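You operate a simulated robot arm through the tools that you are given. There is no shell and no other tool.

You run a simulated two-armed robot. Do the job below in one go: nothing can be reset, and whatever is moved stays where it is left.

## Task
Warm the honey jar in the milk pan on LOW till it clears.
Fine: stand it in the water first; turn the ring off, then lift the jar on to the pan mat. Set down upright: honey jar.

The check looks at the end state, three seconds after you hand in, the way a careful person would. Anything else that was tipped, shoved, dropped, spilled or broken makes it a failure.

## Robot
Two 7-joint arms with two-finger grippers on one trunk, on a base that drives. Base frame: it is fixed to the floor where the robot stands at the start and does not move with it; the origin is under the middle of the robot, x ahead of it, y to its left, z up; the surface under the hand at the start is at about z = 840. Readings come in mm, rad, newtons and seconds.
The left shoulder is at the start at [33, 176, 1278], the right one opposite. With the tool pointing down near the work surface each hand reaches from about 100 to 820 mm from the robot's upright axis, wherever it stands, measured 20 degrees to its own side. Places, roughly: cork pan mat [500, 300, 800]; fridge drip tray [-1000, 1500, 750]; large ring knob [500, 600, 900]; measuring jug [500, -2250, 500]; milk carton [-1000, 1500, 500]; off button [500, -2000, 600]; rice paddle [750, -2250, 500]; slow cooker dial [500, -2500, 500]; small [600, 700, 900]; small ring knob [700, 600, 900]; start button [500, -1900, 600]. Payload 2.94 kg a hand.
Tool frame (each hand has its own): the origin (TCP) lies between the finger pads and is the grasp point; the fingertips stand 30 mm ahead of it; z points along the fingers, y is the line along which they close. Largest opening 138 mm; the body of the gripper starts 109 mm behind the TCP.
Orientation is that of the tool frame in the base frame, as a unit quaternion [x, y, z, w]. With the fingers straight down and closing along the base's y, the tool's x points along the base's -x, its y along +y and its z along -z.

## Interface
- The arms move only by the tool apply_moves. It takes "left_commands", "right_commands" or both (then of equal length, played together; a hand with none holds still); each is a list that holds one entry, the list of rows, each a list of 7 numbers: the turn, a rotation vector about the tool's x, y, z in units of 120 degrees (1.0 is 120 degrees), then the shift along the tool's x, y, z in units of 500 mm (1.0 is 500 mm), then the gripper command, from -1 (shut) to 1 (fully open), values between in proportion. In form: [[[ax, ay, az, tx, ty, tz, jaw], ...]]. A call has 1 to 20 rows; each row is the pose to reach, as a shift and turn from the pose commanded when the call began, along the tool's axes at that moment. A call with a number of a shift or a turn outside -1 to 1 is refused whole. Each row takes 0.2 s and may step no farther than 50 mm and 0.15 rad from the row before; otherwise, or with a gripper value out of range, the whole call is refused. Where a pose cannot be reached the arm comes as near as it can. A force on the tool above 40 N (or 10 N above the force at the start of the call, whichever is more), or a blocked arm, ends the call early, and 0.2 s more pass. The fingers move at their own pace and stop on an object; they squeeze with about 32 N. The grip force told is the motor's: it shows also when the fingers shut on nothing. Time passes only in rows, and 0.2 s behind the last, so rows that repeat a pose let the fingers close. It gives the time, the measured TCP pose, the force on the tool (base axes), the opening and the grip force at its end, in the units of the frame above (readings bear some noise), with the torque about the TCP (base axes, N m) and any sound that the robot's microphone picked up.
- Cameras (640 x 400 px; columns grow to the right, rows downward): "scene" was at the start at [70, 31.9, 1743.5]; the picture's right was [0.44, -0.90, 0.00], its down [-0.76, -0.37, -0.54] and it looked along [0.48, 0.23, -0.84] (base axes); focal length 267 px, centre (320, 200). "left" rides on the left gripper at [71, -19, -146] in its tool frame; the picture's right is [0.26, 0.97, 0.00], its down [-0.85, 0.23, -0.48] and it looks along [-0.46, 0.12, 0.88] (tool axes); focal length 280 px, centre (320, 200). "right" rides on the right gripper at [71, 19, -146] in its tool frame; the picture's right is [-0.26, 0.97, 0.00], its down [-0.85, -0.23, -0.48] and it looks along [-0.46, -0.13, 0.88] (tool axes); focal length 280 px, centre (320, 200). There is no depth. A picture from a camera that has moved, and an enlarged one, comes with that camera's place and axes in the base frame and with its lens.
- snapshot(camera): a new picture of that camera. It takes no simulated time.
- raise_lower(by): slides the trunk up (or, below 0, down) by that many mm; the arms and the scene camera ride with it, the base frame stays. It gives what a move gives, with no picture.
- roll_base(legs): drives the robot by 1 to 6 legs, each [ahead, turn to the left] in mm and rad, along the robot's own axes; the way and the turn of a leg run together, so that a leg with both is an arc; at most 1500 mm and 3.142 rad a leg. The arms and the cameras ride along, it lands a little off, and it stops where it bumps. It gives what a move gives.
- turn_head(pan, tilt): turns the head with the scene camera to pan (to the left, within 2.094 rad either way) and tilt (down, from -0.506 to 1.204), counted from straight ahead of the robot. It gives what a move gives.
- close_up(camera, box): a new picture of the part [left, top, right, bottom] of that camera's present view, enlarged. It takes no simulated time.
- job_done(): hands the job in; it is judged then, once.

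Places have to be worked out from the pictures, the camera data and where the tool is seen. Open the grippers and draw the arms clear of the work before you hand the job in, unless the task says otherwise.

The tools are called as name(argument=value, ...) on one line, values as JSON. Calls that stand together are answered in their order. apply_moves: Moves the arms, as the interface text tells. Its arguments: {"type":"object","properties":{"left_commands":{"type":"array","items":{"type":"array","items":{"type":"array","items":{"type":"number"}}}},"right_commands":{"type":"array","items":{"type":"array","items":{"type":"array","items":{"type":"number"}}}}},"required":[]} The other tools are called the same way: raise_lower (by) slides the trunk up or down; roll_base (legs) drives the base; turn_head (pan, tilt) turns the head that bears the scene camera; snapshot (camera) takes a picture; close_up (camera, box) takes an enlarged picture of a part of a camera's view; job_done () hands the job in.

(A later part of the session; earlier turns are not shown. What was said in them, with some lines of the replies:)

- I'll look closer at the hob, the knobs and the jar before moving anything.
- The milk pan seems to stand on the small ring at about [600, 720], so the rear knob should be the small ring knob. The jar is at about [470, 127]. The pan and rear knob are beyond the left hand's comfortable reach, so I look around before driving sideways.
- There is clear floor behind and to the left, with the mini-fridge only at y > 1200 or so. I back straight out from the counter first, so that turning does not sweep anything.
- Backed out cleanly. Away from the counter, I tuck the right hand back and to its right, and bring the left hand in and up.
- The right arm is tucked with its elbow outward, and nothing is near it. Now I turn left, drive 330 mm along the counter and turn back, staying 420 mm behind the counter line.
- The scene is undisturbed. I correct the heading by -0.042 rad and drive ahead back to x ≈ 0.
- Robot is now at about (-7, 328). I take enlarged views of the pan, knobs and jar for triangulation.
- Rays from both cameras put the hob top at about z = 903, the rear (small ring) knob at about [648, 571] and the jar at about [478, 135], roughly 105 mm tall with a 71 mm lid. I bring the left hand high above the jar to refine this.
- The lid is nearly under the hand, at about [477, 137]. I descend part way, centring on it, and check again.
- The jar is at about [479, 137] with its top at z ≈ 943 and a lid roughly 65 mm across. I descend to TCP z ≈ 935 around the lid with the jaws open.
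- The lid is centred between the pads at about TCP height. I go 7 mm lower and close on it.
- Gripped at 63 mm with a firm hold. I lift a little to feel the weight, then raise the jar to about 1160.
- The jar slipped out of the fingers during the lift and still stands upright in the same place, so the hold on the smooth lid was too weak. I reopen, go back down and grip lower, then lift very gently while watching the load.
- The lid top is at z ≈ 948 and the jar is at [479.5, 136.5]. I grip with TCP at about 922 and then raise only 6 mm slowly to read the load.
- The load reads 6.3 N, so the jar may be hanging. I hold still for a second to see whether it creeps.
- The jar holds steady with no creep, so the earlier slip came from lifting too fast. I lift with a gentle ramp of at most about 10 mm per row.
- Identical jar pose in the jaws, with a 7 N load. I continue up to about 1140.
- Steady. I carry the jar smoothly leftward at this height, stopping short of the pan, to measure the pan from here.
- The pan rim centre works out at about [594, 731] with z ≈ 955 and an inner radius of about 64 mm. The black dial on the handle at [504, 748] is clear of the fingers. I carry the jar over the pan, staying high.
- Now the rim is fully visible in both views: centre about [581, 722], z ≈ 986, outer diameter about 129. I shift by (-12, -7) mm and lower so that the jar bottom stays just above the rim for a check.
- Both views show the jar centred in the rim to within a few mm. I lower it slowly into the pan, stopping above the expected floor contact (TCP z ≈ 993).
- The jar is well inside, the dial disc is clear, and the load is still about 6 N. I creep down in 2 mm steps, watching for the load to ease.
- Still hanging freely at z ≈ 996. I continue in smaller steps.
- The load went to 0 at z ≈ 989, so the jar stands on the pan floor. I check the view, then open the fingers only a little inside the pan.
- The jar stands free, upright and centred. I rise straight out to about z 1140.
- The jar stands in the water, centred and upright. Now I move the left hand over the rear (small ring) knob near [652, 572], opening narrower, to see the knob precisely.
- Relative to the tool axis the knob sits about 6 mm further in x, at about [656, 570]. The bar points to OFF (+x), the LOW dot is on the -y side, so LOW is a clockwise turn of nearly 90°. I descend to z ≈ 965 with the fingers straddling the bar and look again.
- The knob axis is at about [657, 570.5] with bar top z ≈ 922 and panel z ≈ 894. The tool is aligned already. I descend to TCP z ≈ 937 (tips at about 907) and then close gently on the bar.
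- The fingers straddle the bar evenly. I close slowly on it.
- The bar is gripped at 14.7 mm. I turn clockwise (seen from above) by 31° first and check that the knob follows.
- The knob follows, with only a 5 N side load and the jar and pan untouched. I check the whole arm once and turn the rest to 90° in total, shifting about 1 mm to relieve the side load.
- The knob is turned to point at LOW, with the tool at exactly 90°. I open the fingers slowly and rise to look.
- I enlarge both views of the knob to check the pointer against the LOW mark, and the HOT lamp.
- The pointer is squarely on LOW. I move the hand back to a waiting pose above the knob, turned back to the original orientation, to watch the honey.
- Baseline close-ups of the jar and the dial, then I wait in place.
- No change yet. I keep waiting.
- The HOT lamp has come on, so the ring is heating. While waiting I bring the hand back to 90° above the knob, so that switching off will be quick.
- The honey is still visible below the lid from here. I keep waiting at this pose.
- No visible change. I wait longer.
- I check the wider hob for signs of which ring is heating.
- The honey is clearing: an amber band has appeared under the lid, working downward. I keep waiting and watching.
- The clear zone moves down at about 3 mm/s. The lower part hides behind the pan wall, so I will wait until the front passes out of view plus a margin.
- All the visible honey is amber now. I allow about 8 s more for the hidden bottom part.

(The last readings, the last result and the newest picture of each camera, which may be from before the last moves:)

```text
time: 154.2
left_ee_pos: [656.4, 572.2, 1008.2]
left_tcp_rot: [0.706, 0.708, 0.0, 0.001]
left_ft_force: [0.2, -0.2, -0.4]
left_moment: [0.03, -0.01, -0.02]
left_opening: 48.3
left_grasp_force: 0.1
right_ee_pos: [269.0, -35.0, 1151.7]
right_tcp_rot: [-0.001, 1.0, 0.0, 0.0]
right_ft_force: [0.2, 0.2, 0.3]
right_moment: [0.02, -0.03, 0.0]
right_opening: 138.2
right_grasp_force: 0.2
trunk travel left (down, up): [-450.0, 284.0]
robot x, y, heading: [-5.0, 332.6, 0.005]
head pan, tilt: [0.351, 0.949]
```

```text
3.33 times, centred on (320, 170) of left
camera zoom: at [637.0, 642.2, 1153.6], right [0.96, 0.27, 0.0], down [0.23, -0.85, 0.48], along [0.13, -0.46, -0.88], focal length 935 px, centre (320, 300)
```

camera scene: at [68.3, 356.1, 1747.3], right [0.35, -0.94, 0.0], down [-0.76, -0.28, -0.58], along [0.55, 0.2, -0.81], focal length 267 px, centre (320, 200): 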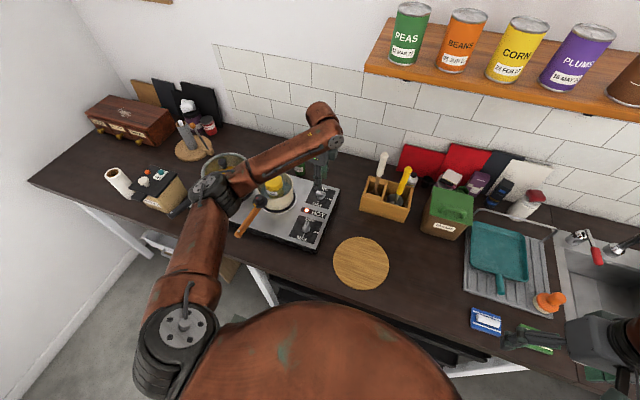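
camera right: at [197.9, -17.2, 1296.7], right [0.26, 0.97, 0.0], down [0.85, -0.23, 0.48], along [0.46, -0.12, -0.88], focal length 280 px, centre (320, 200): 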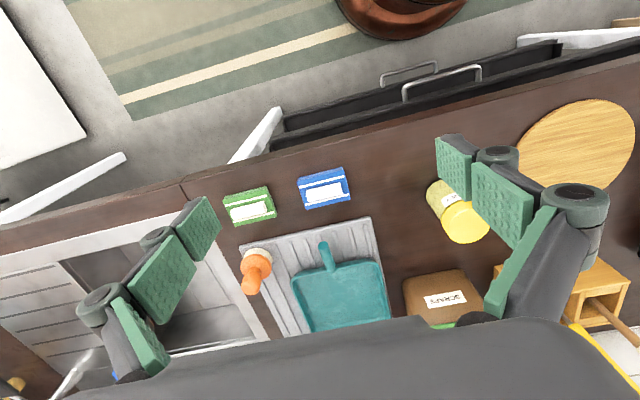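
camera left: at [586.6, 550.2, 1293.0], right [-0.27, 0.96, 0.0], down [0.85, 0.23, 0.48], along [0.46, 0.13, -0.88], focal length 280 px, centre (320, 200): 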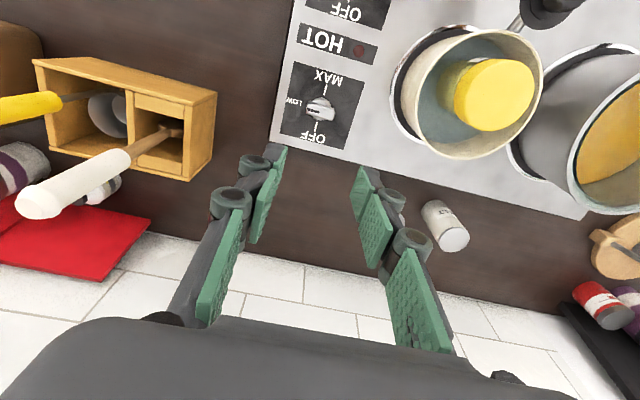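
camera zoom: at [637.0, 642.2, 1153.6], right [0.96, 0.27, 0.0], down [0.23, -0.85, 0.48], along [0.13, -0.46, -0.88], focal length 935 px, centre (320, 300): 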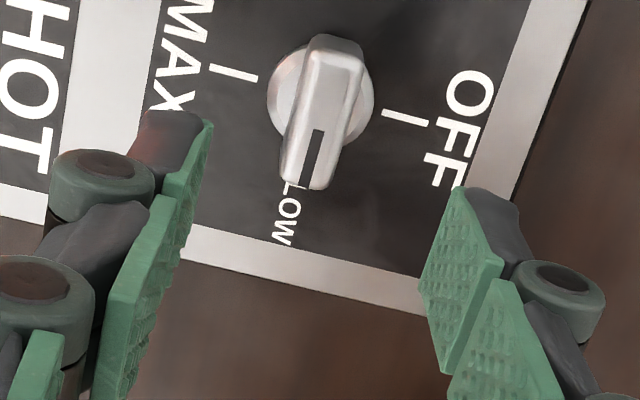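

The whole jar is clear amber. I go down onto the knob and grip the bar again.

apply_moves(left_commands=[[[0, 0, 0, 0, 0.0, 0.04, -0.3], [0, 0, 0, 0, 0, 0.08, -0.3], [0, 0, 0, 0, 0, 0.12, -0.3], [0, 0, 0, 0, 0, 0.1405, -0.3], [0, 0, 0, 0, 0, 0.1405, -0.5], [0, 0, 0, 0, 0, 0.1405, -0.65], [0, 0, 0, 0, 0, 0.1405, -0.75], [0, 0, 0, 0, 0, 0.1405, -0.85], [0, 0, 0, 0, 0, 0.1405, -1], [0, 0, 0, 0, 0, 0.1405, -1], [0, 0, 0, 0, 0, 0.1405, -1]]])

close_up(camera="left", box=[250, 110, 390, 230])

```text
time: 156.6
left_ee_pos: [657.1, 571.5, 936.5]
left_tcp_rot: [0.706, 0.709, 0.0, 0.0]
left_ft_force: [-1.0, 0.5, -0.5]
left_moment: [0.02, 0.02, 0.01]
left_opening: 14.4
left_grasp_force: 40.8
right_ee_pos: [269.3, -35.7, 1151.3]
right_tcp_rot: [-0.001, 1.0, 0.0, 0.0]
right_ft_force: [-0.5, 0.0, -0.2]
right_moment: [0.02, -0.01, 0.04]
right_opening: 138.0
right_grasp_force: 0.0
trunk travel left (down, up): [-450.0, 284.0]
robot x, y, heading: [-6.6, 331.1, 0.007]
head pan, tilt: [0.351, 0.949]
```

```text
3.33 times, centred on (320, 170) of left
camera zoom: at [637.4, 642.3, 1082.5], right [0.96, 0.26, 0.0], down [0.23, -0.85, 0.48], along [0.13, -0.46, -0.88], focal length 935 px, centre (320, 300)
```

zoom: 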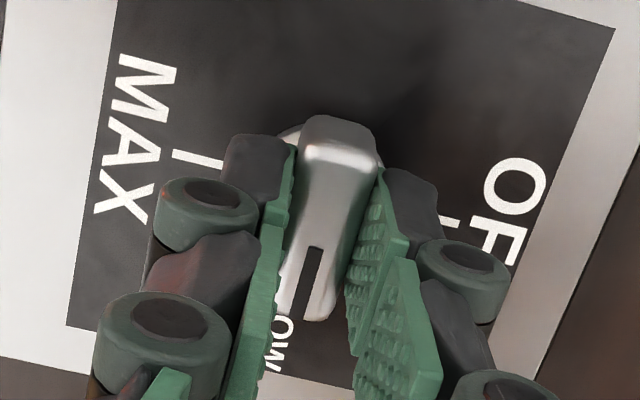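

The bar is gripped cleanly. I turn it counter-clockwise 90° back to OFF.

apply_moves(left_commands=[[[0, 0, -0.04, 0, 0, 0, -1], [0, 0, -0.1, 0, 0, 0, -1], [0, 0, -0.16, 0, 0, 0, -1], [0, 0, -0.22, 0, 0, 0, -1], [0, 0, -0.28, 0, 0, 0, -1], [0, 0, -0.34, 0, 0, 0, -1], [0, 0, -0.4, 0, 0, 0, -1], [0, 0, -0.46, 0, 0, 0, -1], [0, 0, -0.52, 0, 0, 0, -1], [0, 0, -0.58, 0, 0, 0, -1], [0, 0, -0.64, 0, 0, 0, -1], [0, 0, -0.7, 0, 0, 0, -1], [0, 0, -0.74, 0, 0, 0, -1], [0, 0, -0.752, 0, 0, 0, -1], [0, 0, -0.752, 0, 0, 0, -1]]])

close_up(camera="left", box=[250, 110, 390, 230])

```text
time: 159.8
left_ee_pos: [656.4, 570.1, 937.5]
left_tcp_rot: [-0.004, 1.0, -0.001, -0.002]
left_ft_force: [-19.7, -10.2, -11.8]
left_moment: [-0.26, 1.05, -0.04]
left_opening: 14.5
left_grasp_force: 41.2
right_ee_pos: [267.5, -35.6, 1150.6]
right_tcp_rot: [-0.002, 1.0, 0.001, 0.0]
right_ft_force: [0.6, 0.2, 0.2]
right_moment: [-0.02, -0.01, -0.01]
right_opening: 137.7
right_grasp_force: 0.1
trunk travel left (down, up): [-450.0, 284.0]
robot x, y, heading: [-9.1, 328.2, 0.002]
head pan, tilt: [0.351, 0.949]
```

```text
3.33 times, centred on (320, 170) of left
camera zoom: at [585.4, 550.9, 1082.7], right [-0.27, 0.96, 0.0], down [0.85, 0.24, 0.47], along [0.46, 0.13, -0.88], focal length 935 px, centre (320, 300)
```

zoom: 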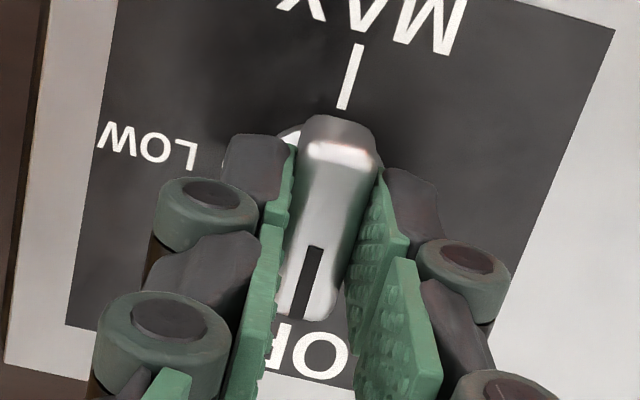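

The knob is back at OFF, with about 25 N of side load from grip offset. I open slowly and rise straight up to check.

apply_moves(left_commands=[[[0, 0, 0, 0, 0, 0, -0.75], [0, 0, 0, 0, 0, 0, -0.6], [0, 0, 0, 0, 0, 0, -0.4], [0, 0, 0, 0, 0, 0, -0.3], [0, 0, 0, 0, 0, 0, -0.3], [0, 0, 0, 0, 0, -0.03, -0.3], [0, 0, 0, 0, 0, -0.08, -0.3], [0, 0, 0, 0, 0, -0.15, -0.3], [0, 0, 0, 0, 0, -0.22, -0.3], [0, 0, 0, 0, 0, -0.3, -0.2], [0, 0, 0, 0, 0, -0.38, 0.0], [0, 0, 0, 0, 0, -0.42, 0.12]]])

snapshot(camera="left")

close_up(camera="scene", box=[225, 150, 345, 235])

close_up(camera="left", box=[260, 30, 400, 160])

```text
time: 162.4
left_ee_pos: [658.8, 572.1, 1146.8]
left_tcp_rot: [-0.003, 1.0, 0.0, 0.0]
left_ft_force: [1.1, 0.6, 0.0]
left_moment: [0.04, -0.01, 0.02]
left_opening: 77.4
left_grasp_force: 0.0
right_ee_pos: [267.1, -36.7, 1151.3]
right_tcp_rot: [-0.002, 1.0, 0.0, 0.0]
right_ft_force: [0.3, -0.5, -1.2]
right_moment: [0.03, -0.01, 0.01]
right_opening: 138.2
right_grasp_force: 0.0
trunk travel left (down, up): [-450.0, 284.0]
robot x, y, heading: [-9.9, 333.0, 0.001]
head pan, tilt: [0.351, 0.949]
```

```text
taken
camera left: at [588.1, 552.8, 1292.5], right [-0.27, 0.96, 0.0], down [0.85, 0.24, 0.48], along [0.46, 0.13, -0.88], focal length 280 px, centre (320, 200)
```

left: 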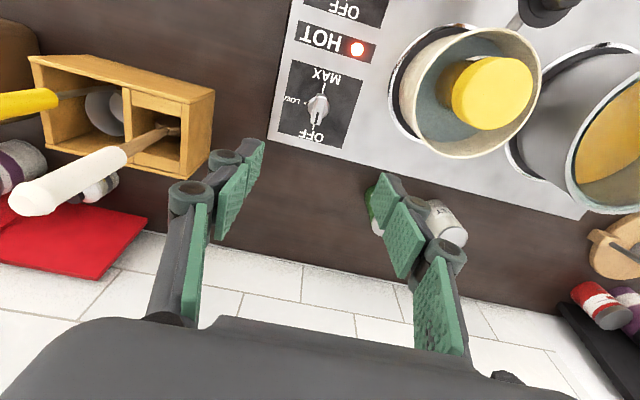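

```text
4.71 times, centred on (285, 192) of scene
camera zoom: at [68.5, 356.1, 1747.3], right [0.35, -0.94, 0.0], down [-0.76, -0.28, -0.58], along [0.55, 0.2, -0.81], focal length 1258 px, centre (485, 235)
```

zoom: 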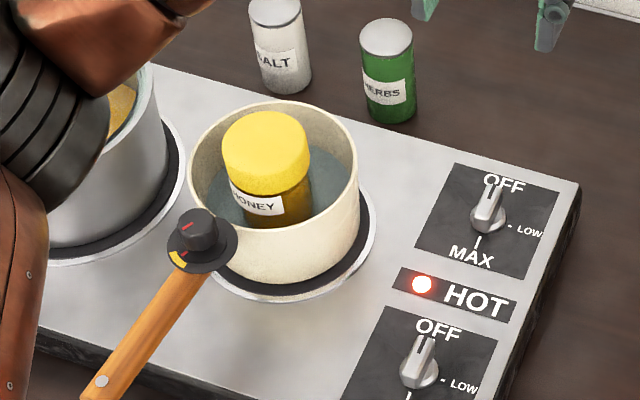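

```text
3.08 times, centred on (330, 95) of left
camera zoom: at [588.1, 552.8, 1292.5], right [-0.27, 0.96, 0.0], down [0.85, 0.24, 0.48], along [0.46, 0.13, -0.88], focal length 863 px, centre (289, 523)
```

zoom: 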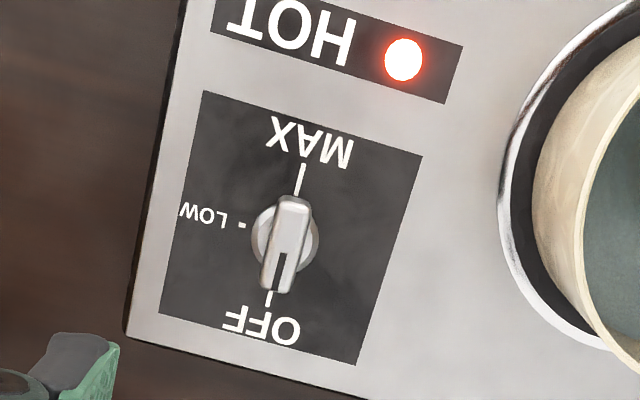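

The pointer is at OFF and the HOT lamp stays on from residual heat. I compare the rear knob with the untouched front knob at high magnification.

close_up(camera="scene", box=[300, 175, 340, 205])

close_up(camera="scene", box=[285, 205, 325, 240])

```text
13.33 times, centred on (320, 190) of scene
camera zoom: at [68.5, 356.1, 1747.3], right [0.35, -0.94, 0.0], down [-0.76, -0.28, -0.58], along [0.55, 0.2, -0.81], focal length 3565 px, centre (320, 333)
```

zoom: 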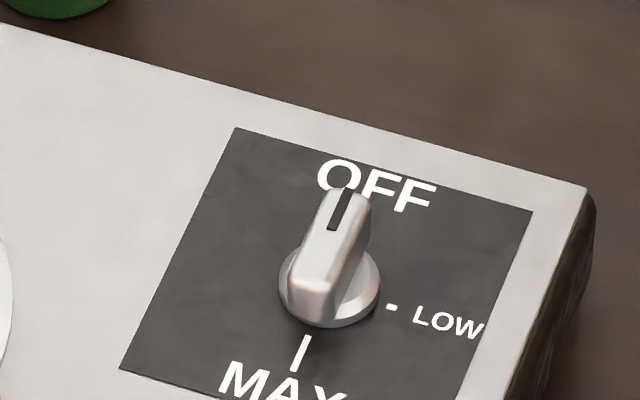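

```text
11.43 times, centred on (305, 222) of scene
camera zoom: at [68.5, 356.1, 1747.3], right [0.35, -0.94, 0.0], down [-0.76, -0.28, -0.58], along [0.55, 0.2, -0.81], focal length 3056 px, centre (491, -57)
```

zoom: 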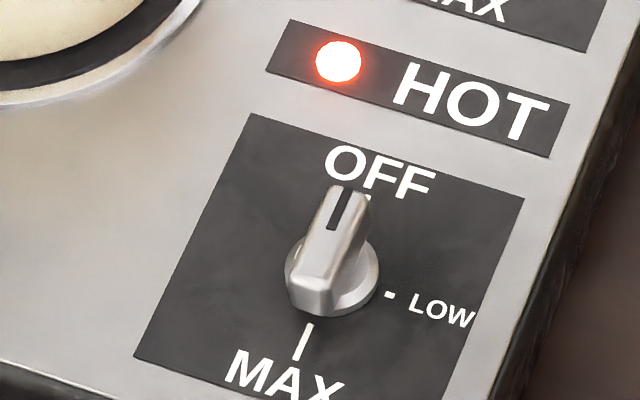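

Both knobs match, so the ring is OFF. Now I move back over the jar at [580, 722].

apply_moves(left_commands=[[[0, 0, 0, 0.02, 0.04, 0, 0.12], [0, 0, 0, 0.05, 0.1, 0, 0.12], [0, 0, 0, 0.08, 0.16, 0, 0.12], [0, 0, 0, 0.11, 0.22, 0, 0.12], [0, 0, 0, 0.14, 0.27, 0, 0.12], [0, 0, 0, 0.156, 0.3, 0.02, 0.12], [0, 0, 0, 0.157, 0.3, 0.06, 0.12], [0, 0, 0, 0.157, 0.3, 0.12, 0.12], [0, 0, 0, 0.157, 0.3, 0.17, 0.12], [0, 0, 0, 0.157, 0.3, 0.17, 0.12]]])

snapshot(camera="left")

close_up(camera="left", box=[220, 100, 420, 280])

close_up(camera="scene", box=[225, 150, 345, 235])

```text
time: 164.6
left_ee_pos: [575.7, 722.0, 1063.3]
left_tcp_rot: [-0.003, 1.0, 0.0, 0.0]
left_ft_force: [0.4, 1.1, -0.3]
left_moment: [0.01, 0.0, -0.03]
left_opening: 77.3
left_grasp_force: 0.1
right_ee_pos: [269.1, -35.4, 1151.5]
right_tcp_rot: [-0.003, 1.0, 0.001, 0.001]
right_ft_force: [1.0, -0.6, -0.6]
right_moment: [0.01, 0.02, -0.04]
right_opening: 137.8
right_grasp_force: 0.0
trunk travel left (down, up): [-450.0, 284.0]
robot x, y, heading: [-6.6, 328.5, 0.005]
head pan, tilt: [0.351, 0.949]
```

```text
taken
camera left: at [505.3, 702.5, 1208.9], right [-0.27, 0.96, 0.0], down [0.85, 0.24, 0.48], along [0.46, 0.13, -0.88], focal length 280 px, centre (320, 200)
```

left: 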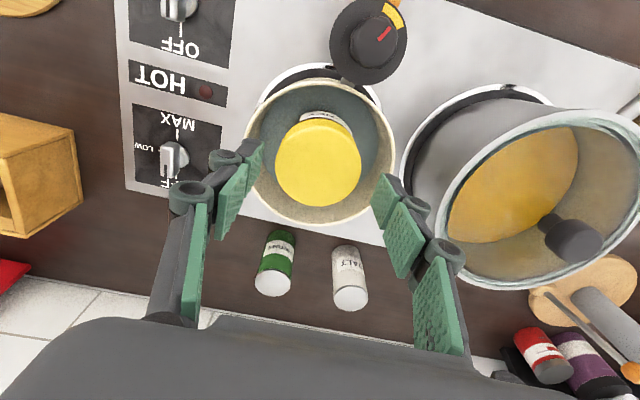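

```text
2.22 times, centred on (320, 190) of left
camera zoom: at [505.3, 702.5, 1208.9], right [-0.27, 0.96, 0.0], down [0.85, 0.24, 0.48], along [0.46, 0.13, -0.88], focal length 623 px, centre (320, 222)
```

zoom: 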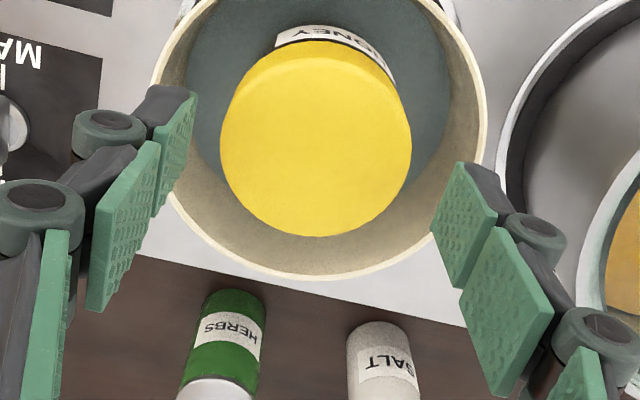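

```text
4.71 times, centred on (285, 192) of scene
camera zoom: at [68.2, 356.2, 1747.3], right [0.35, -0.94, 0.0], down [-0.76, -0.28, -0.58], along [0.55, 0.2, -0.81], focal length 1258 px, centre (485, 235)
```

zoom: 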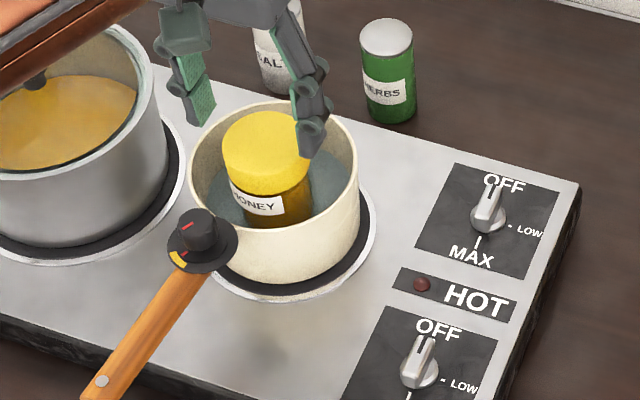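

The HOT lamp has gone out already. The hand is about 4 mm short in x relative to the jar, so I correct that and descend around the lid with the same narrow opening.

apply_moves(left_commands=[[[0, 0, 0, -0.004, -0.001, 0, 0.12], [0, 0, 0, -0.008, -0.0015, 0.0, 0.12], [0, 0, 0, -0.008, -0.0015, 0.02, 0.12], [0, 0, 0, -0.008, -0.0015, 0.04, 0.12], [0, 0, 0, -0.008, -0.0015, 0.06, 0.12], [0, 0, 0, -0.008, -0.0015, 0.06, 0.12]]])

close_up(camera="left", box=[220, 100, 420, 280])

```text
time: 166.0
left_ee_pos: [582.1, 720.6, 1032.4]
left_tcp_rot: [-0.004, 1.0, -0.001, 0.0]
left_ft_force: [-0.1, 1.0, -0.7]
left_moment: [0.0, 0.05, 0.0]
left_opening: 77.3
left_grasp_force: 0.2
right_ee_pos: [268.1, -34.7, 1150.6]
right_tcp_rot: [-0.002, 1.0, 0.0, 0.0]
right_ft_force: [-0.2, -0.2, -0.5]
right_moment: [0.0, 0.02, 0.03]
right_opening: 137.9
right_grasp_force: 0.0
trunk travel left (down, up): [-450.0, 284.0]
robot x, y, heading: [-9.4, 334.0, 0.002]
head pan, tilt: [0.351, 0.949]
```

```text
2.22 times, centred on (320, 190) of left
camera zoom: at [510.8, 701.3, 1178.0], right [-0.27, 0.96, 0.0], down [0.85, 0.24, 0.48], along [0.46, 0.13, -0.88], focal length 623 px, centre (320, 222)
```

zoom: 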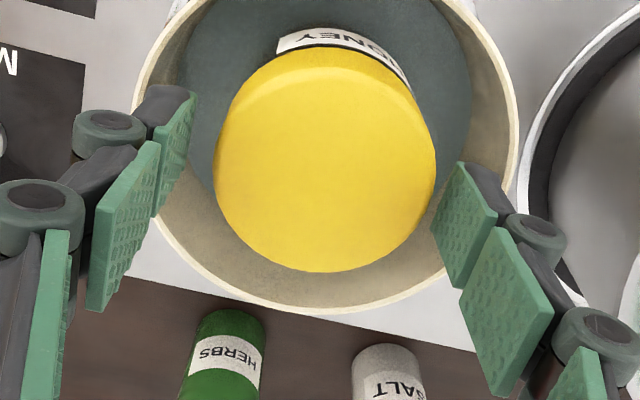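

Now centred in x, with a 1.4 mm correction in y. I descend to the grip height.

apply_moves(left_commands=[[[0, 0, 0, 0, 0.0028, 0, 0.12], [0, 0, 0, 0, 0.0028, 0.016, 0.12], [0, 0, 0, 0, 0.0028, 0.032, 0.12], [0, 0, 0, 0, 0.0028, 0.048, 0.12], [0, 0, 0, 0, 0.0028, 0.064, 0.12], [0, 0, 0, 0, 0.0028, 0.078, 0.12], [0, 0, 0, 0, 0.0028, 0.086, 0.12], [0, 0, 0, 0, 0.0028, 0.086, 0.12]]])

close_up(camera="left", box=[220, 100, 420, 280])

```text
time: 167.8
left_ee_pos: [582.0, 720.8, 989.3]
left_tcp_rot: [-0.003, 1.0, 0.001, 0.001]
left_ft_force: [0.6, 0.7, 0.6]
left_moment: [-0.02, -0.02, 0.02]
left_opening: 77.0
left_grasp_force: 0.0
right_ee_pos: [268.8, -35.8, 1150.9]
right_tcp_rot: [-0.002, 1.0, 0.0, 0.0]
right_ft_force: [0.5, -0.2, -1.7]
right_moment: [-0.01, 0.0, -0.01]
right_opening: 137.9
right_grasp_force: 0.0
trunk travel left (down, up): [-450.0, 284.0]
robot x, y, heading: [-3.4, 326.5, 0.001]
head pan, tilt: [0.351, 0.949]
```

```text
2.22 times, centred on (320, 190) of left
camera zoom: at [511.0, 702.0, 1134.5], right [-0.27, 0.96, 0.0], down [0.85, 0.24, 0.48], along [0.46, 0.13, -0.88], focal length 623 px, centre (320, 222)
```

zoom: 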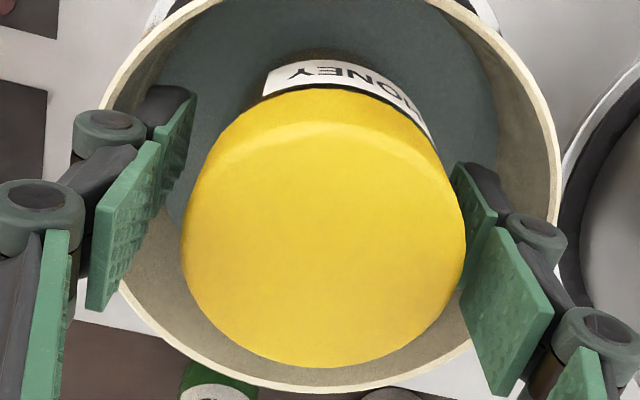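

Well placed around the lid. I close firmly and hold, then lift very gently.

apply_moves(left_commands=[[[0, 0, 0, 0, 0.001, 0, 0.05], [0, 0, 0, 0, 0.0015, 0, -0.02], [0, 0, 0, 0, 0.0015, 0, -0.08], [0, 0, 0, 0, 0.0015, 0, -0.2], [0, 0, 0, 0, 0.0015, 0, -1], [0, 0, 0, 0, 0.0015, 0, -1], [0, 0, 0, 0, 0.0015, 0, -1], [0, 0, 0, 0, 0.0015, 0, -1], [0, 0, 0, 0, 0.0015, 0, -1], [0, 0, 0, 0, 0.0015, 0, -1]]])

apply_moves(left_commands=[[[0, 0, 0, 0, 0, -0.003, -1], [0, 0, 0, 0, 0, -0.006, -1], [0, 0, 0, 0, 0, -0.01, -1], [0, 0, 0, 0, 0, -0.014, -1], [0, 0, 0, 0, 0, -0.018, -1], [0, 0, 0, 0, 0, -0.022, -1], [0, 0, 0, 0, 0, -0.022, -1], [0, 0, 0, 0, 0, -0.022, -1]]])

close_up(camera="left", box=[220, 100, 420, 280])

```text
time: 170.0
left_ee_pos: [581.5, 721.8, 989.8]
left_tcp_rot: [-0.003, 1.0, 0.0, 0.0]
left_ft_force: [-0.2, -1.7, -0.4]
left_moment: [-0.11, 0.08, 0.01]
left_opening: 62.9
left_grasp_force: 31.7
right_ee_pos: [269.5, -36.3, 1150.3]
right_tcp_rot: [-0.001, 1.0, 0.0, 0.0]
right_ft_force: [-0.2, 0.8, -0.5]
right_moment: [0.0, 0.04, 0.0]
right_opening: 138.0
right_grasp_force: 0.0
trunk travel left (down, up): [-450.0, 284.0]
robot x, y, heading: [-8.8, 330.8, -0.0]
head pan, tilt: [0.351, 0.949]
```

```text
time: 171.8
left_ee_pos: [580.7, 722.6, 1000.2]
left_tcp_rot: [-0.003, 1.0, 0.0, 0.0]
left_ft_force: [-0.3, -0.5, -6.6]
left_moment: [0.02, 0.0, -0.01]
left_opening: 62.9
left_grasp_force: 32.0
right_ee_pos: [269.6, -35.2, 1151.8]
right_tcp_rot: [-0.002, 1.0, 0.0, 0.001]
right_ft_force: [0.1, 0.5, 0.0]
right_moment: [0.01, 0.03, -0.02]
right_opening: 138.2
right_grasp_force: 0.1
trunk travel left (down, up): [-450.0, 284.0]
robot x, y, heading: [-6.4, 330.9, 0.003]
head pan, tilt: [0.351, 0.949]
```

```text
2.22 times, centred on (320, 190) of left
camera zoom: at [511.2, 702.9, 1145.6], right [-0.27, 0.96, 0.0], down [0.85, 0.24, 0.48], along [0.46, 0.13, -0.88], focal length 623 px, centre (320, 222)
```

zoom: 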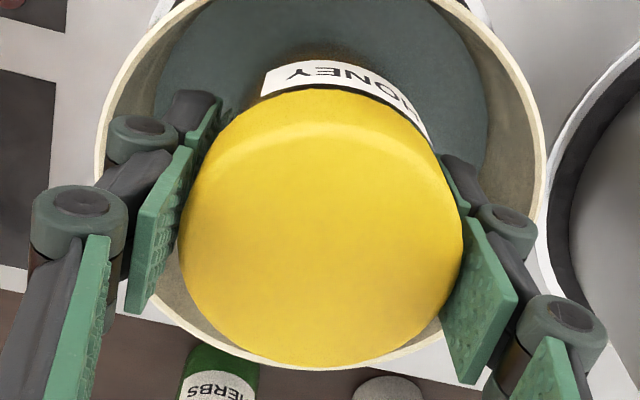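

Held at 6.6 N. I continue the gentle lift out of the pan.

apply_moves(left_commands=[[[0, 0, 0, 0, 0, -0.004, -1], [0, 0, 0, 0, 0, -0.01, -1], [0, 0, 0, 0, 0, -0.018, -1], [0, 0, 0, 0, 0, -0.028, -1], [0, 0, 0, 0, 0, -0.042, -1], [0, 0, 0, 0, 0, -0.058, -1], [0, 0, 0, 0, 0, -0.074, -1], [0, 0, 0, 0, 0, -0.09, -1], [0, 0, 0, 0, 0, -0.106, -1], [0, 0, 0, 0, 0, -0.122, -1], [0, 0, 0, 0, 0, -0.138, -1], [0, 0, 0, 0, 0, -0.154, -1], [0, 0, 0, 0, 0, -0.17, -1], [0, 0, 0, 0, 0, -0.186, -1], [0, 0, 0, 0, 0, -0.202, -1], [0, 0, 0, 0, 0, -0.216, -1], [0, 0, 0, 0, 0, -0.228, -1], [0, 0, 0, 0, 0, -0.238, -1], [0, 0, 0, 0, 0, -0.244, -1], [0, 0, 0, 0, 0, -0.246, -1]]])

snapshot(camera="left")

close_up(camera="scene", box=[225, 120, 345, 235])

```text
time: 176.0
left_ee_pos: [581.0, 723.3, 1122.5]
left_tcp_rot: [-0.003, 1.0, 0.0, -0.001]
left_ft_force: [-0.2, 0.9, -5.7]
left_moment: [-0.01, -0.02, 0.0]
left_opening: 62.9
left_grasp_force: 32.2
right_ee_pos: [269.0, -35.6, 1152.4]
right_tcp_rot: [-0.002, 1.0, 0.0, 0.0]
right_ft_force: [0.6, -0.5, -0.9]
right_moment: [0.0, -0.01, 0.0]
right_opening: 137.8
right_grasp_force: 0.0
trunk travel left (down, up): [-450.0, 284.0]
robot x, y, heading: [-6.8, 332.2, 0.001]
head pan, tilt: [0.351, 0.949]
```

```text
taken
camera left: at [510.9, 703.9, 1268.6], right [-0.27, 0.96, 0.0], down [0.85, 0.24, 0.47], along [0.46, 0.13, -0.88], focal length 280 px, centre (320, 200)
```

left: 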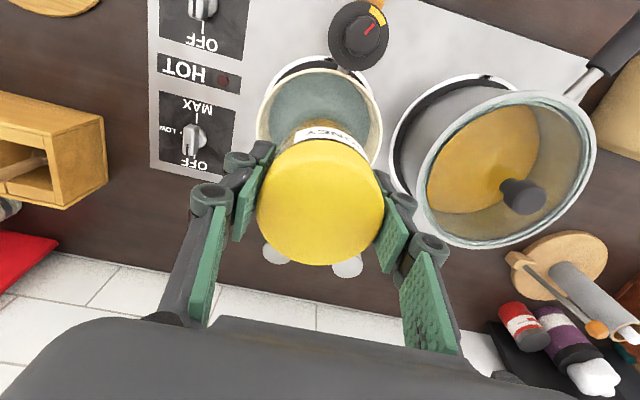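

```text
3.48 times, centred on (285, 178) of scene
camera zoom: at [69.2, 356.9, 1747.2], right [0.35, -0.94, 0.0], down [-0.76, -0.28, -0.58], along [0.55, 0.2, -0.81], focal length 930 px, centre (442, 278)
```

zoom: 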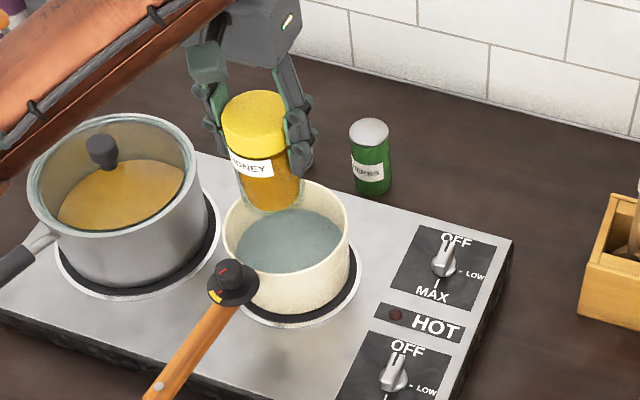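

I check that the whole jar is clear now that its bottom is visible.

close_up(camera="scene", box=[215, 140, 265, 185])

```text
8.89 times, centred on (240, 162) of scene
camera zoom: at [69.2, 356.9, 1747.2], right [0.35, -0.94, 0.0], down [-0.76, -0.28, -0.58], along [0.55, 0.2, -0.81], focal length 2377 px, centre (1031, 533)
```

zoom: 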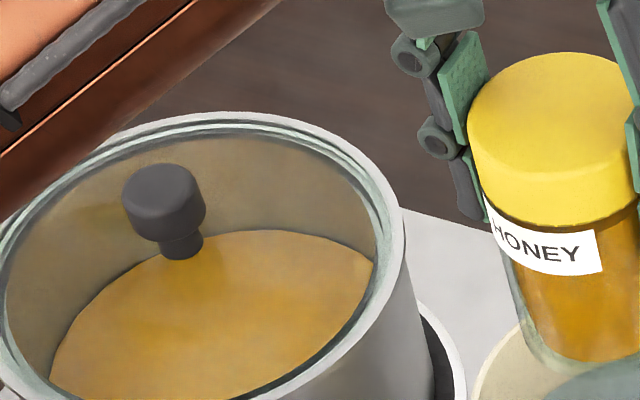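

close_up(camera="scene", box=[250, 145, 290, 185])

```text
10.00 times, centred on (270, 165) of scene
camera zoom: at [69.2, 356.9, 1747.2], right [0.35, -0.94, 0.0], down [-0.76, -0.28, -0.58], along [0.55, 0.2, -0.81], focal length 2674 px, centre (820, 550)
```

zoom: 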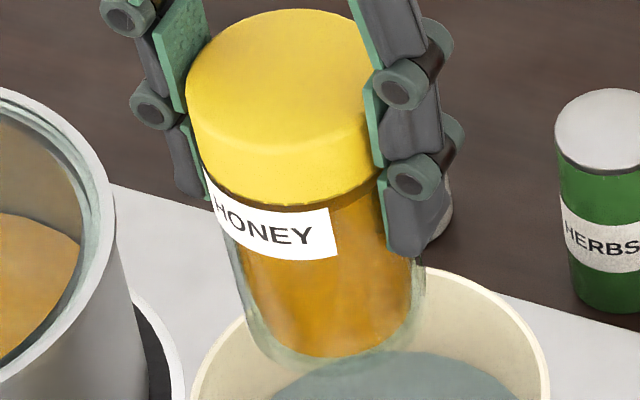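

The honey is completely clear amber to the bottom. Now I carry it smoothly to the pan mat, centred at about [465, 350] with radius 100.

apply_moves(left_commands=[[[0, 0, 0, 0.003, -0.0095, 0, -1], [0, 0, 0, 0.009, -0.0286, 0, -1], [0, 0, 0, 0.0178, -0.0572, 0, -1], [0, 0, 0, 0.0297, -0.0955, 0, -1], [0, 0, 0, 0.0438, -0.141, 0, -1], [0, 0, 0, 0.0582, -0.1872, 0, -1], [0, 0, 0, 0.0724, -0.2328, 0, -1], [0, 0, 0, 0.0865, -0.2783, 0, -1], [0, 0, 0, 0.1009, -0.3245, 0, -1], [0, 0, 0, 0.1151, -0.37, 0, -1], [0, 0, 0, 0.1293, -0.4159, 0, -1], [0, 0, 0, 0.1436, -0.4618, 0, -1], [0, 0, 0, 0.1578, -0.5073, 0, -1], [0, 0, 0, 0.1721, -0.5535, 0, -1], [0, 0, 0, 0.1863, -0.599, 0, -1], [0, 0, 0, 0.2004, -0.6445, 0, -1], [0, 0, 0, 0.2124, -0.683, 0, -1], [0, 0, 0, 0.2219, -0.7135, 0, -1], [0, 0, 0, 0.2285, -0.7348, 0, -1], [0, 0, 0, 0.232, -0.746, 0, -1]]])

snapshot(camera="left")

snapshot(camera="scene")

```text
time: 180.2
left_ee_pos: [468.4, 347.1, 1123.8]
left_tcp_rot: [-0.004, 1.0, -0.001, 0.0]
left_ft_force: [-0.1, 0.2, -7.3]
left_moment: [-0.01, -0.01, 0.01]
left_opening: 63.1
left_grasp_force: 31.4
right_ee_pos: [268.5, -35.1, 1151.1]
right_tcp_rot: [-0.001, 1.0, 0.0, 0.001]
right_ft_force: [-0.1, -0.8, -0.1]
right_moment: [0.02, -0.02, -0.02]
right_opening: 137.9
right_grasp_force: 0.0
trunk travel left (down, up): [-450.0, 284.0]
robot x, y, heading: [-5.9, 331.2, 0.004]
head pan, tilt: [0.351, 0.949]
```

```text
taken
camera left: at [398.2, 328.1, 1269.6], right [-0.27, 0.96, 0.0], down [0.85, 0.24, 0.48], along [0.46, 0.13, -0.88], focal length 280 px, centre (320, 200)
```

left: 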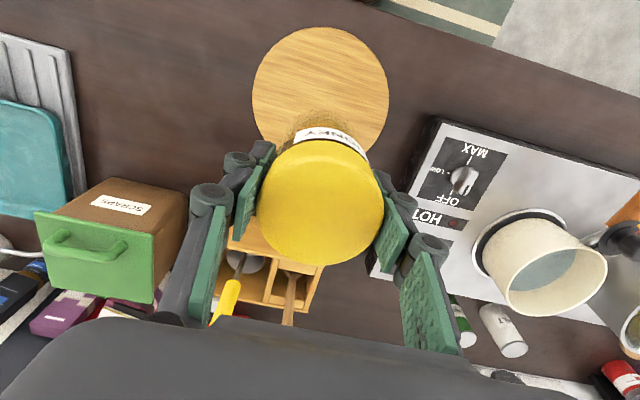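

```text
taken
camera scene: at [69.1, 355.9, 1747.2], right [0.35, -0.94, 0.0], down [-0.76, -0.28, -0.58], along [0.55, 0.2, -0.81], focal length 267 px, centre (320, 200)
```

scene: 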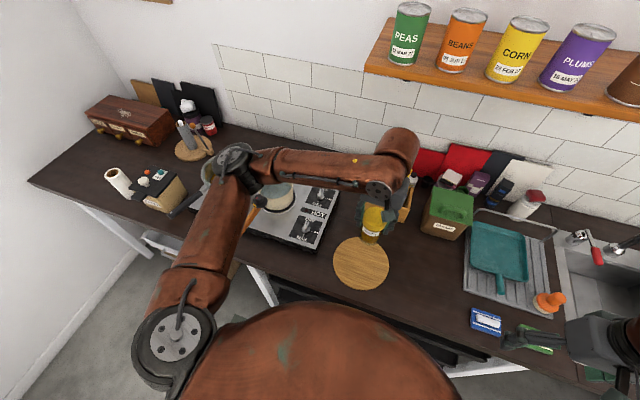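

The jar hangs over the mat, slightly beyond its centre. I shift 8 mm back and lower it steadily to about z 954.

apply_moves(left_commands=[[[0, 0, 0, 0.003, 0, 0.004, -1], [0, 0, 0, 0.008, 0, 0.014, -1], [0, 0, 0, 0.013, 0, 0.028, -1], [0, 0, 0, 0.016, 0, 0.046, -1], [0, 0, 0, 0.016, 0, 0.066, -1], [0, 0, 0, 0.016, 0, 0.086, -1], [0, 0, 0, 0.016, 0, 0.106, -1], [0, 0, 0, 0.016, 0, 0.126, -1], [0, 0, 0, 0.016, 0, 0.146, -1], [0, 0, 0, 0.016, 0, 0.166, -1], [0, 0, 0, 0.016, 0, 0.186, -1], [0, 0, 0, 0.016, 0, 0.206, -1], [0, 0, 0, 0.016, 0, 0.226, -1], [0, 0, 0, 0.016, 0, 0.246, -1], [0, 0, 0, 0.016, 0, 0.266, -1], [0, 0, 0, 0.016, 0, 0.286, -1], [0, 0, 0, 0.016, 0, 0.304, -1], [0, 0, 0, 0.016, 0, 0.32, -1], [0, 0, 0, 0.016, 0, 0.332, -1], [0, 0, 0, 0.016, 0, 0.338, -1]]])

snapshot(camera="left")

close_up(camera="scene", box=[320, 200, 420, 300])

```text
time: 184.4
left_ee_pos: [460.5, 347.4, 954.8]
left_tcp_rot: [-0.004, 1.0, 0.0, 0.0]
left_ft_force: [0.1, 0.5, -6.6]
left_moment: [-0.02, -0.01, 0.03]
left_opening: 62.6
left_grasp_force: 32.2
right_ee_pos: [267.3, -35.2, 1150.8]
right_tcp_rot: [-0.001, 1.0, 0.001, 0.0]
right_ft_force: [0.6, 0.1, 0.5]
right_moment: [0.04, -0.01, -0.02]
right_opening: 137.9
right_grasp_force: 0.2
trunk travel left (down, up): [-450.0, 284.0]
robot x, y, heading: [-5.7, 329.6, 0.006]
head pan, tilt: [0.351, 0.949]
```

```text
taken
camera left: at [390.2, 328.7, 1100.7], right [-0.27, 0.96, 0.0], down [0.85, 0.24, 0.48], along [0.46, 0.13, -0.88], focal length 280 px, centre (320, 200)
```

left: 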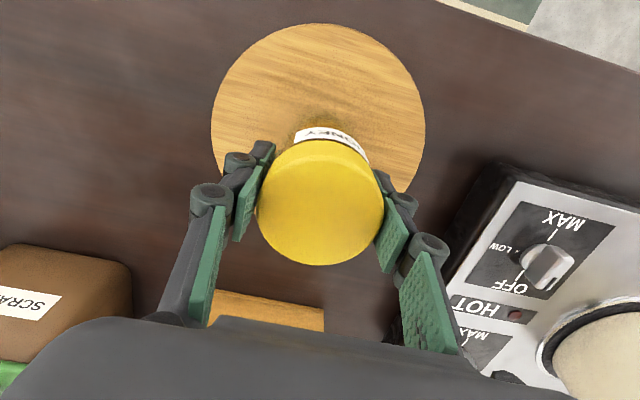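

```text
4.00 times, centred on (370, 250) of scene
camera zoom: at [69.1, 356.1, 1747.2], right [0.35, -0.94, 0.0], down [-0.76, -0.28, -0.58], along [0.55, 0.2, -0.81], focal length 1070 px, centre (120, 0)
```

zoom: 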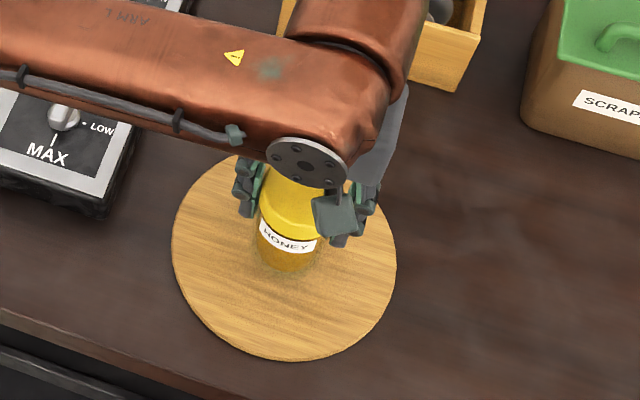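

Over the mat, about 9 mm off its middle. I nudge 5 mm and creep down, watching the load.

apply_moves(left_commands=[[[0, 0, 0, 0.003, 0, 0.004, -1], [0, 0, 0, 0.006, 0, 0.01, -1], [0, 0, 0, 0.01, 0, 0.016, -1], [0, 0, 0, 0.01, 0, 0.022, -1], [0, 0, 0, 0.01, 0, 0.027, -1], [0, 0, 0, 0.01, 0, 0.03, -1], [0, 0, 0, 0.01, 0, 0.033, -1], [0, 0, 0, 0.01, 0, 0.036, -1]]])

```text
time: 186.2
left_ee_pos: [456.9, 349.5, 936.6]
left_tcp_rot: [-0.004, 1.0, 0.001, 0.0]
left_ft_force: [0.2, -0.3, -6.9]
left_moment: [0.0, -0.02, 0.05]
left_opening: 62.9
left_grasp_force: 31.3
right_ee_pos: [268.5, -36.0, 1151.7]
right_tcp_rot: [-0.002, 1.0, 0.0, 0.001]
right_ft_force: [0.1, 1.4, 1.0]
right_moment: [0.01, 0.02, 0.02]
right_opening: 138.0
right_grasp_force: 0.1
trunk travel left (down, up): [-450.0, 284.0]
robot x, y, heading: [-5.5, 329.9, 0.002]
head pan, tilt: [0.351, 0.949]
```

Still hanging at z ≈ 937. I creep on in 1 mm steps.

apply_moves(left_commands=[[[0, 0, 0, 0, 0, 0.002, -1], [0, 0, 0, 0, 0, 0.004, -1], [0, 0, 0, 0, 0, 0.006, -1], [0, 0, 0, 0, 0, 0.008, -1]]])

```text
time: 187.2
left_ee_pos: [455.7, 349.8, 933.0]
left_tcp_rot: [-0.003, 1.0, 0.0, 0.001]
left_ft_force: [0.3, -0.1, -6.1]
left_moment: [-0.02, -0.01, -0.02]
left_opening: 62.8
left_grasp_force: 32.4
right_ee_pos: [267.5, -36.3, 1151.3]
right_tcp_rot: [-0.001, 1.0, 0.001, -0.001]
right_ft_force: [-0.2, 0.0, -0.6]
right_moment: [-0.03, -0.03, 0.01]
right_opening: 137.9
right_grasp_force: 0.1
trunk travel left (down, up): [-450.0, 284.0]
robot x, y, heading: [-7.2, 330.8, 0.002]
head pan, tilt: [0.351, 0.949]
```

apply_moves(left_commands=[[[0, 0, 0, 0, 0, 0.002, -1], [0, 0, 0, 0, 0, 0.004, -1], [0, 0, 0, 0, 0, 0.006, -1]]])

```text
time: 188.0
left_ee_pos: [456.1, 348.2, 931.7]
left_tcp_rot: [-0.004, 1.0, 0.001, 0.001]
left_ft_force: [-0.5, 2.6, 8.0]
left_moment: [0.28, 0.53, 0.0]
left_opening: 63.3
left_grasp_force: 32.5
right_ee_pos: [267.6, -35.2, 1151.8]
right_tcp_rot: [-0.002, 1.0, 0.001, 0.001]
right_ft_force: [1.2, -0.2, 0.1]
right_moment: [0.01, -0.01, 0.02]
right_opening: 138.1
right_grasp_force: 0.1
trunk travel left (down, up): [-450.0, 284.0]
robot x, y, heading: [-9.8, 329.2, 0.01]
head pan, tilt: [0.351, 0.949]
```

Touchdown on the mat, pressing about 8 N. I ease up 1 mm, then open slowly and evenly.

apply_moves(left_commands=[[[0, 0, 0, 0, 0, -0.0015, -1], [0, 0, 0, 0, 0, -0.0015, -0.05], [0, 0, 0, 0, 0, -0.0015, 0.0], [0, 0, 0, 0, 0, -0.0015, 0.08], [0, 0, 0, 0, 0, -0.0015, 0.2], [0, 0, 0, 0, 0, -0.0015, 0.35], [0, 0, 0, 0, 0, -0.0015, 0.5], [0, 0, 0, 0, 0, -0.0015, 0.5]]])

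snapshot(camera="left")

```text
time: 189.8
left_ee_pos: [455.3, 347.8, 930.8]
left_tcp_rot: [-0.003, 1.0, 0.0, -0.001]
left_ft_force: [0.2, -0.1, 0.6]
left_moment: [0.0, 0.02, 0.01]
left_opening: 103.4
left_grasp_force: 0.0
right_ee_pos: [269.0, -34.6, 1150.9]
right_tcp_rot: [-0.002, 1.0, 0.0, 0.0]
right_ft_force: [-0.3, 0.1, 0.5]
right_moment: [0.0, 0.01, -0.02]
right_opening: 138.1
right_grasp_force: 0.1
trunk travel left (down, up): [-450.0, 284.0]
robot x, y, heading: [-7.1, 332.3, 0.004]
head pan, tilt: [0.351, 0.949]
```

```text
taken
camera left: at [384.9, 328.4, 1076.9], right [-0.27, 0.96, 0.0], down [0.85, 0.24, 0.48], along [0.46, 0.13, -0.88], focal length 280 px, centre (320, 200)
```

left: 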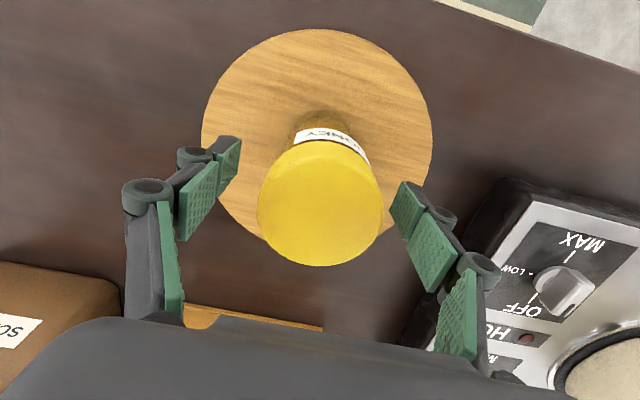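

The jar stands free on the mat with gaps on both sides. I rise straight up, well clear, and then draw back.

apply_moves(left_commands=[[[0, 0, 0, 0, 0, -0.02, 0.5], [0, 0, 0, 0, 0, -0.06, 0.5], [0, 0, 0, 0, 0, -0.12, 0.5], [0, 0, 0, 0, 0, -0.2, 0.5], [0, 0, 0, 0, 0, -0.28, 0.5], [0, 0, 0, 0, 0, -0.36, 0.5], [0, 0, 0, 0, 0, -0.44, 0.7], [0, 0, 0, 0.02, 0.05, -0.5, 1], [0, 0, 0, 0.06, 0.12, -0.52, 1], [0, 0, 0, 0.12, 0.19, -0.52, 1], [0, 0, 0, 0.17, 0.26, -0.52, 1], [0, 0, 0, 0.2, 0.33, -0.52, 1], [0, 0, 0, 0.2, 0.4, -0.52, 1], [0, 0, 0, 0.2, 0.4, -0.52, 1]]])

snapshot(camera="scene")

close_up(camera="scene", box=[320, 210, 420, 300])

snapshot(camera="left")

```text
time: 192.8
left_ee_pos: [355.1, 547.6, 1189.1]
left_tcp_rot: [-0.004, 1.0, 0.001, 0.0]
left_ft_force: [-1.3, -0.4, 0.4]
left_moment: [0.02, 0.06, 0.01]
left_opening: 138.1
left_grasp_force: 0.1
right_ee_pos: [269.6, -37.5, 1150.9]
right_tcp_rot: [-0.002, 1.0, 0.0, 0.0]
right_ft_force: [-0.3, -0.2, -0.8]
right_moment: [0.05, -0.02, 0.0]
right_opening: 138.0
right_grasp_force: 0.1
trunk travel left (down, up): [-450.0, 284.0]
robot x, y, heading: [-7.7, 332.0, 0.003]
head pan, tilt: [0.351, 0.949]
```

```text
taken
camera scene: at [69.2, 354.8, 1747.2], right [0.35, -0.94, 0.0], down [-0.76, -0.28, -0.58], along [0.55, 0.2, -0.81], focal length 267 px, centre (320, 200)
```

scene: 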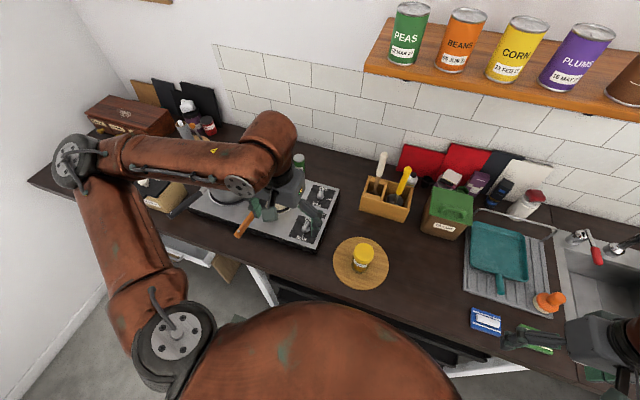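

```text
4.44 times, centred on (370, 255) of scene
camera zoom: at [69.2, 354.8, 1747.2], right [0.35, -0.94, 0.0], down [-0.76, -0.28, -0.58], along [0.55, 0.2, -0.81], focal length 1188 px, centre (98, -44)
```

zoom: 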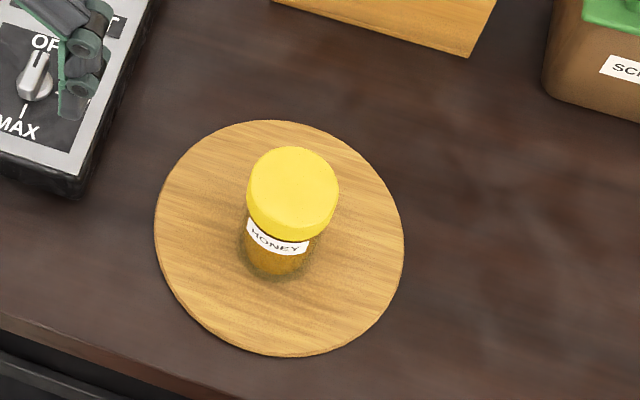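

```text
taken
camera left: at [283.6, 528.2, 1334.4], right [-0.27, 0.96, 0.0], down [0.85, 0.24, 0.48], along [0.46, 0.13, -0.88], focal length 280 px, centre (320, 200)
```

left: 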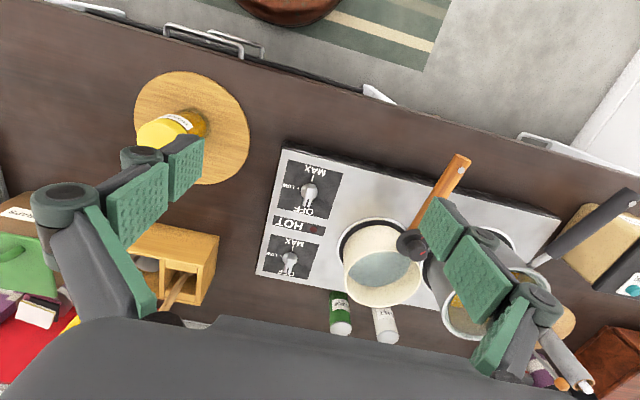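

The jar stands upright and clear on the mat. One last check of the knobs and the pan before handing in.

close_up(camera="left", box=[240, 140, 440, 310])

```text
2.35 times, centred on (340, 225) of left
camera zoom: at [283.6, 528.2, 1334.4], right [-0.27, 0.96, 0.0], down [0.85, 0.24, 0.48], along [0.46, 0.13, -0.88], focal length 660 px, centre (273, 141)
```

zoom: 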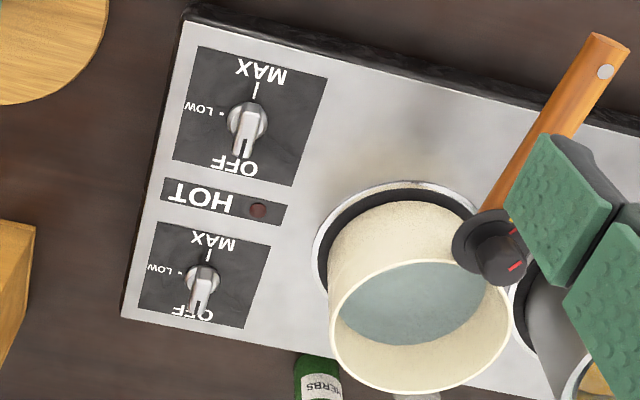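

Both knobs are at OFF, the HOT lamp is out, the pan is in its place, the jar is upright on the mat, and both grippers are open and clear. I hand the job in.

job_done()

```text
The job is handed in.
```

The honey is clear amber right to the bottom, and the jar is standing upright on the pan mat. I stood it in the water first, then turned the small ring to LOW. Once the honey had cleared I turned the ring off, and only then lifted the jar out.

- **Hob:** both knobs point to OFF, the HOT lamp is out, and the milk pan is still on its ring.
- **Jar:** on my first try at picking it up, I lifted too fast and it slipped out of the fingers. It stayed upright on the counter in the same spot, so I gripped it again and lifted more gently.
- **Everything else:** the last pictures show nothing tipped or spilled. Both grippers are open and the arms are clear of the work.
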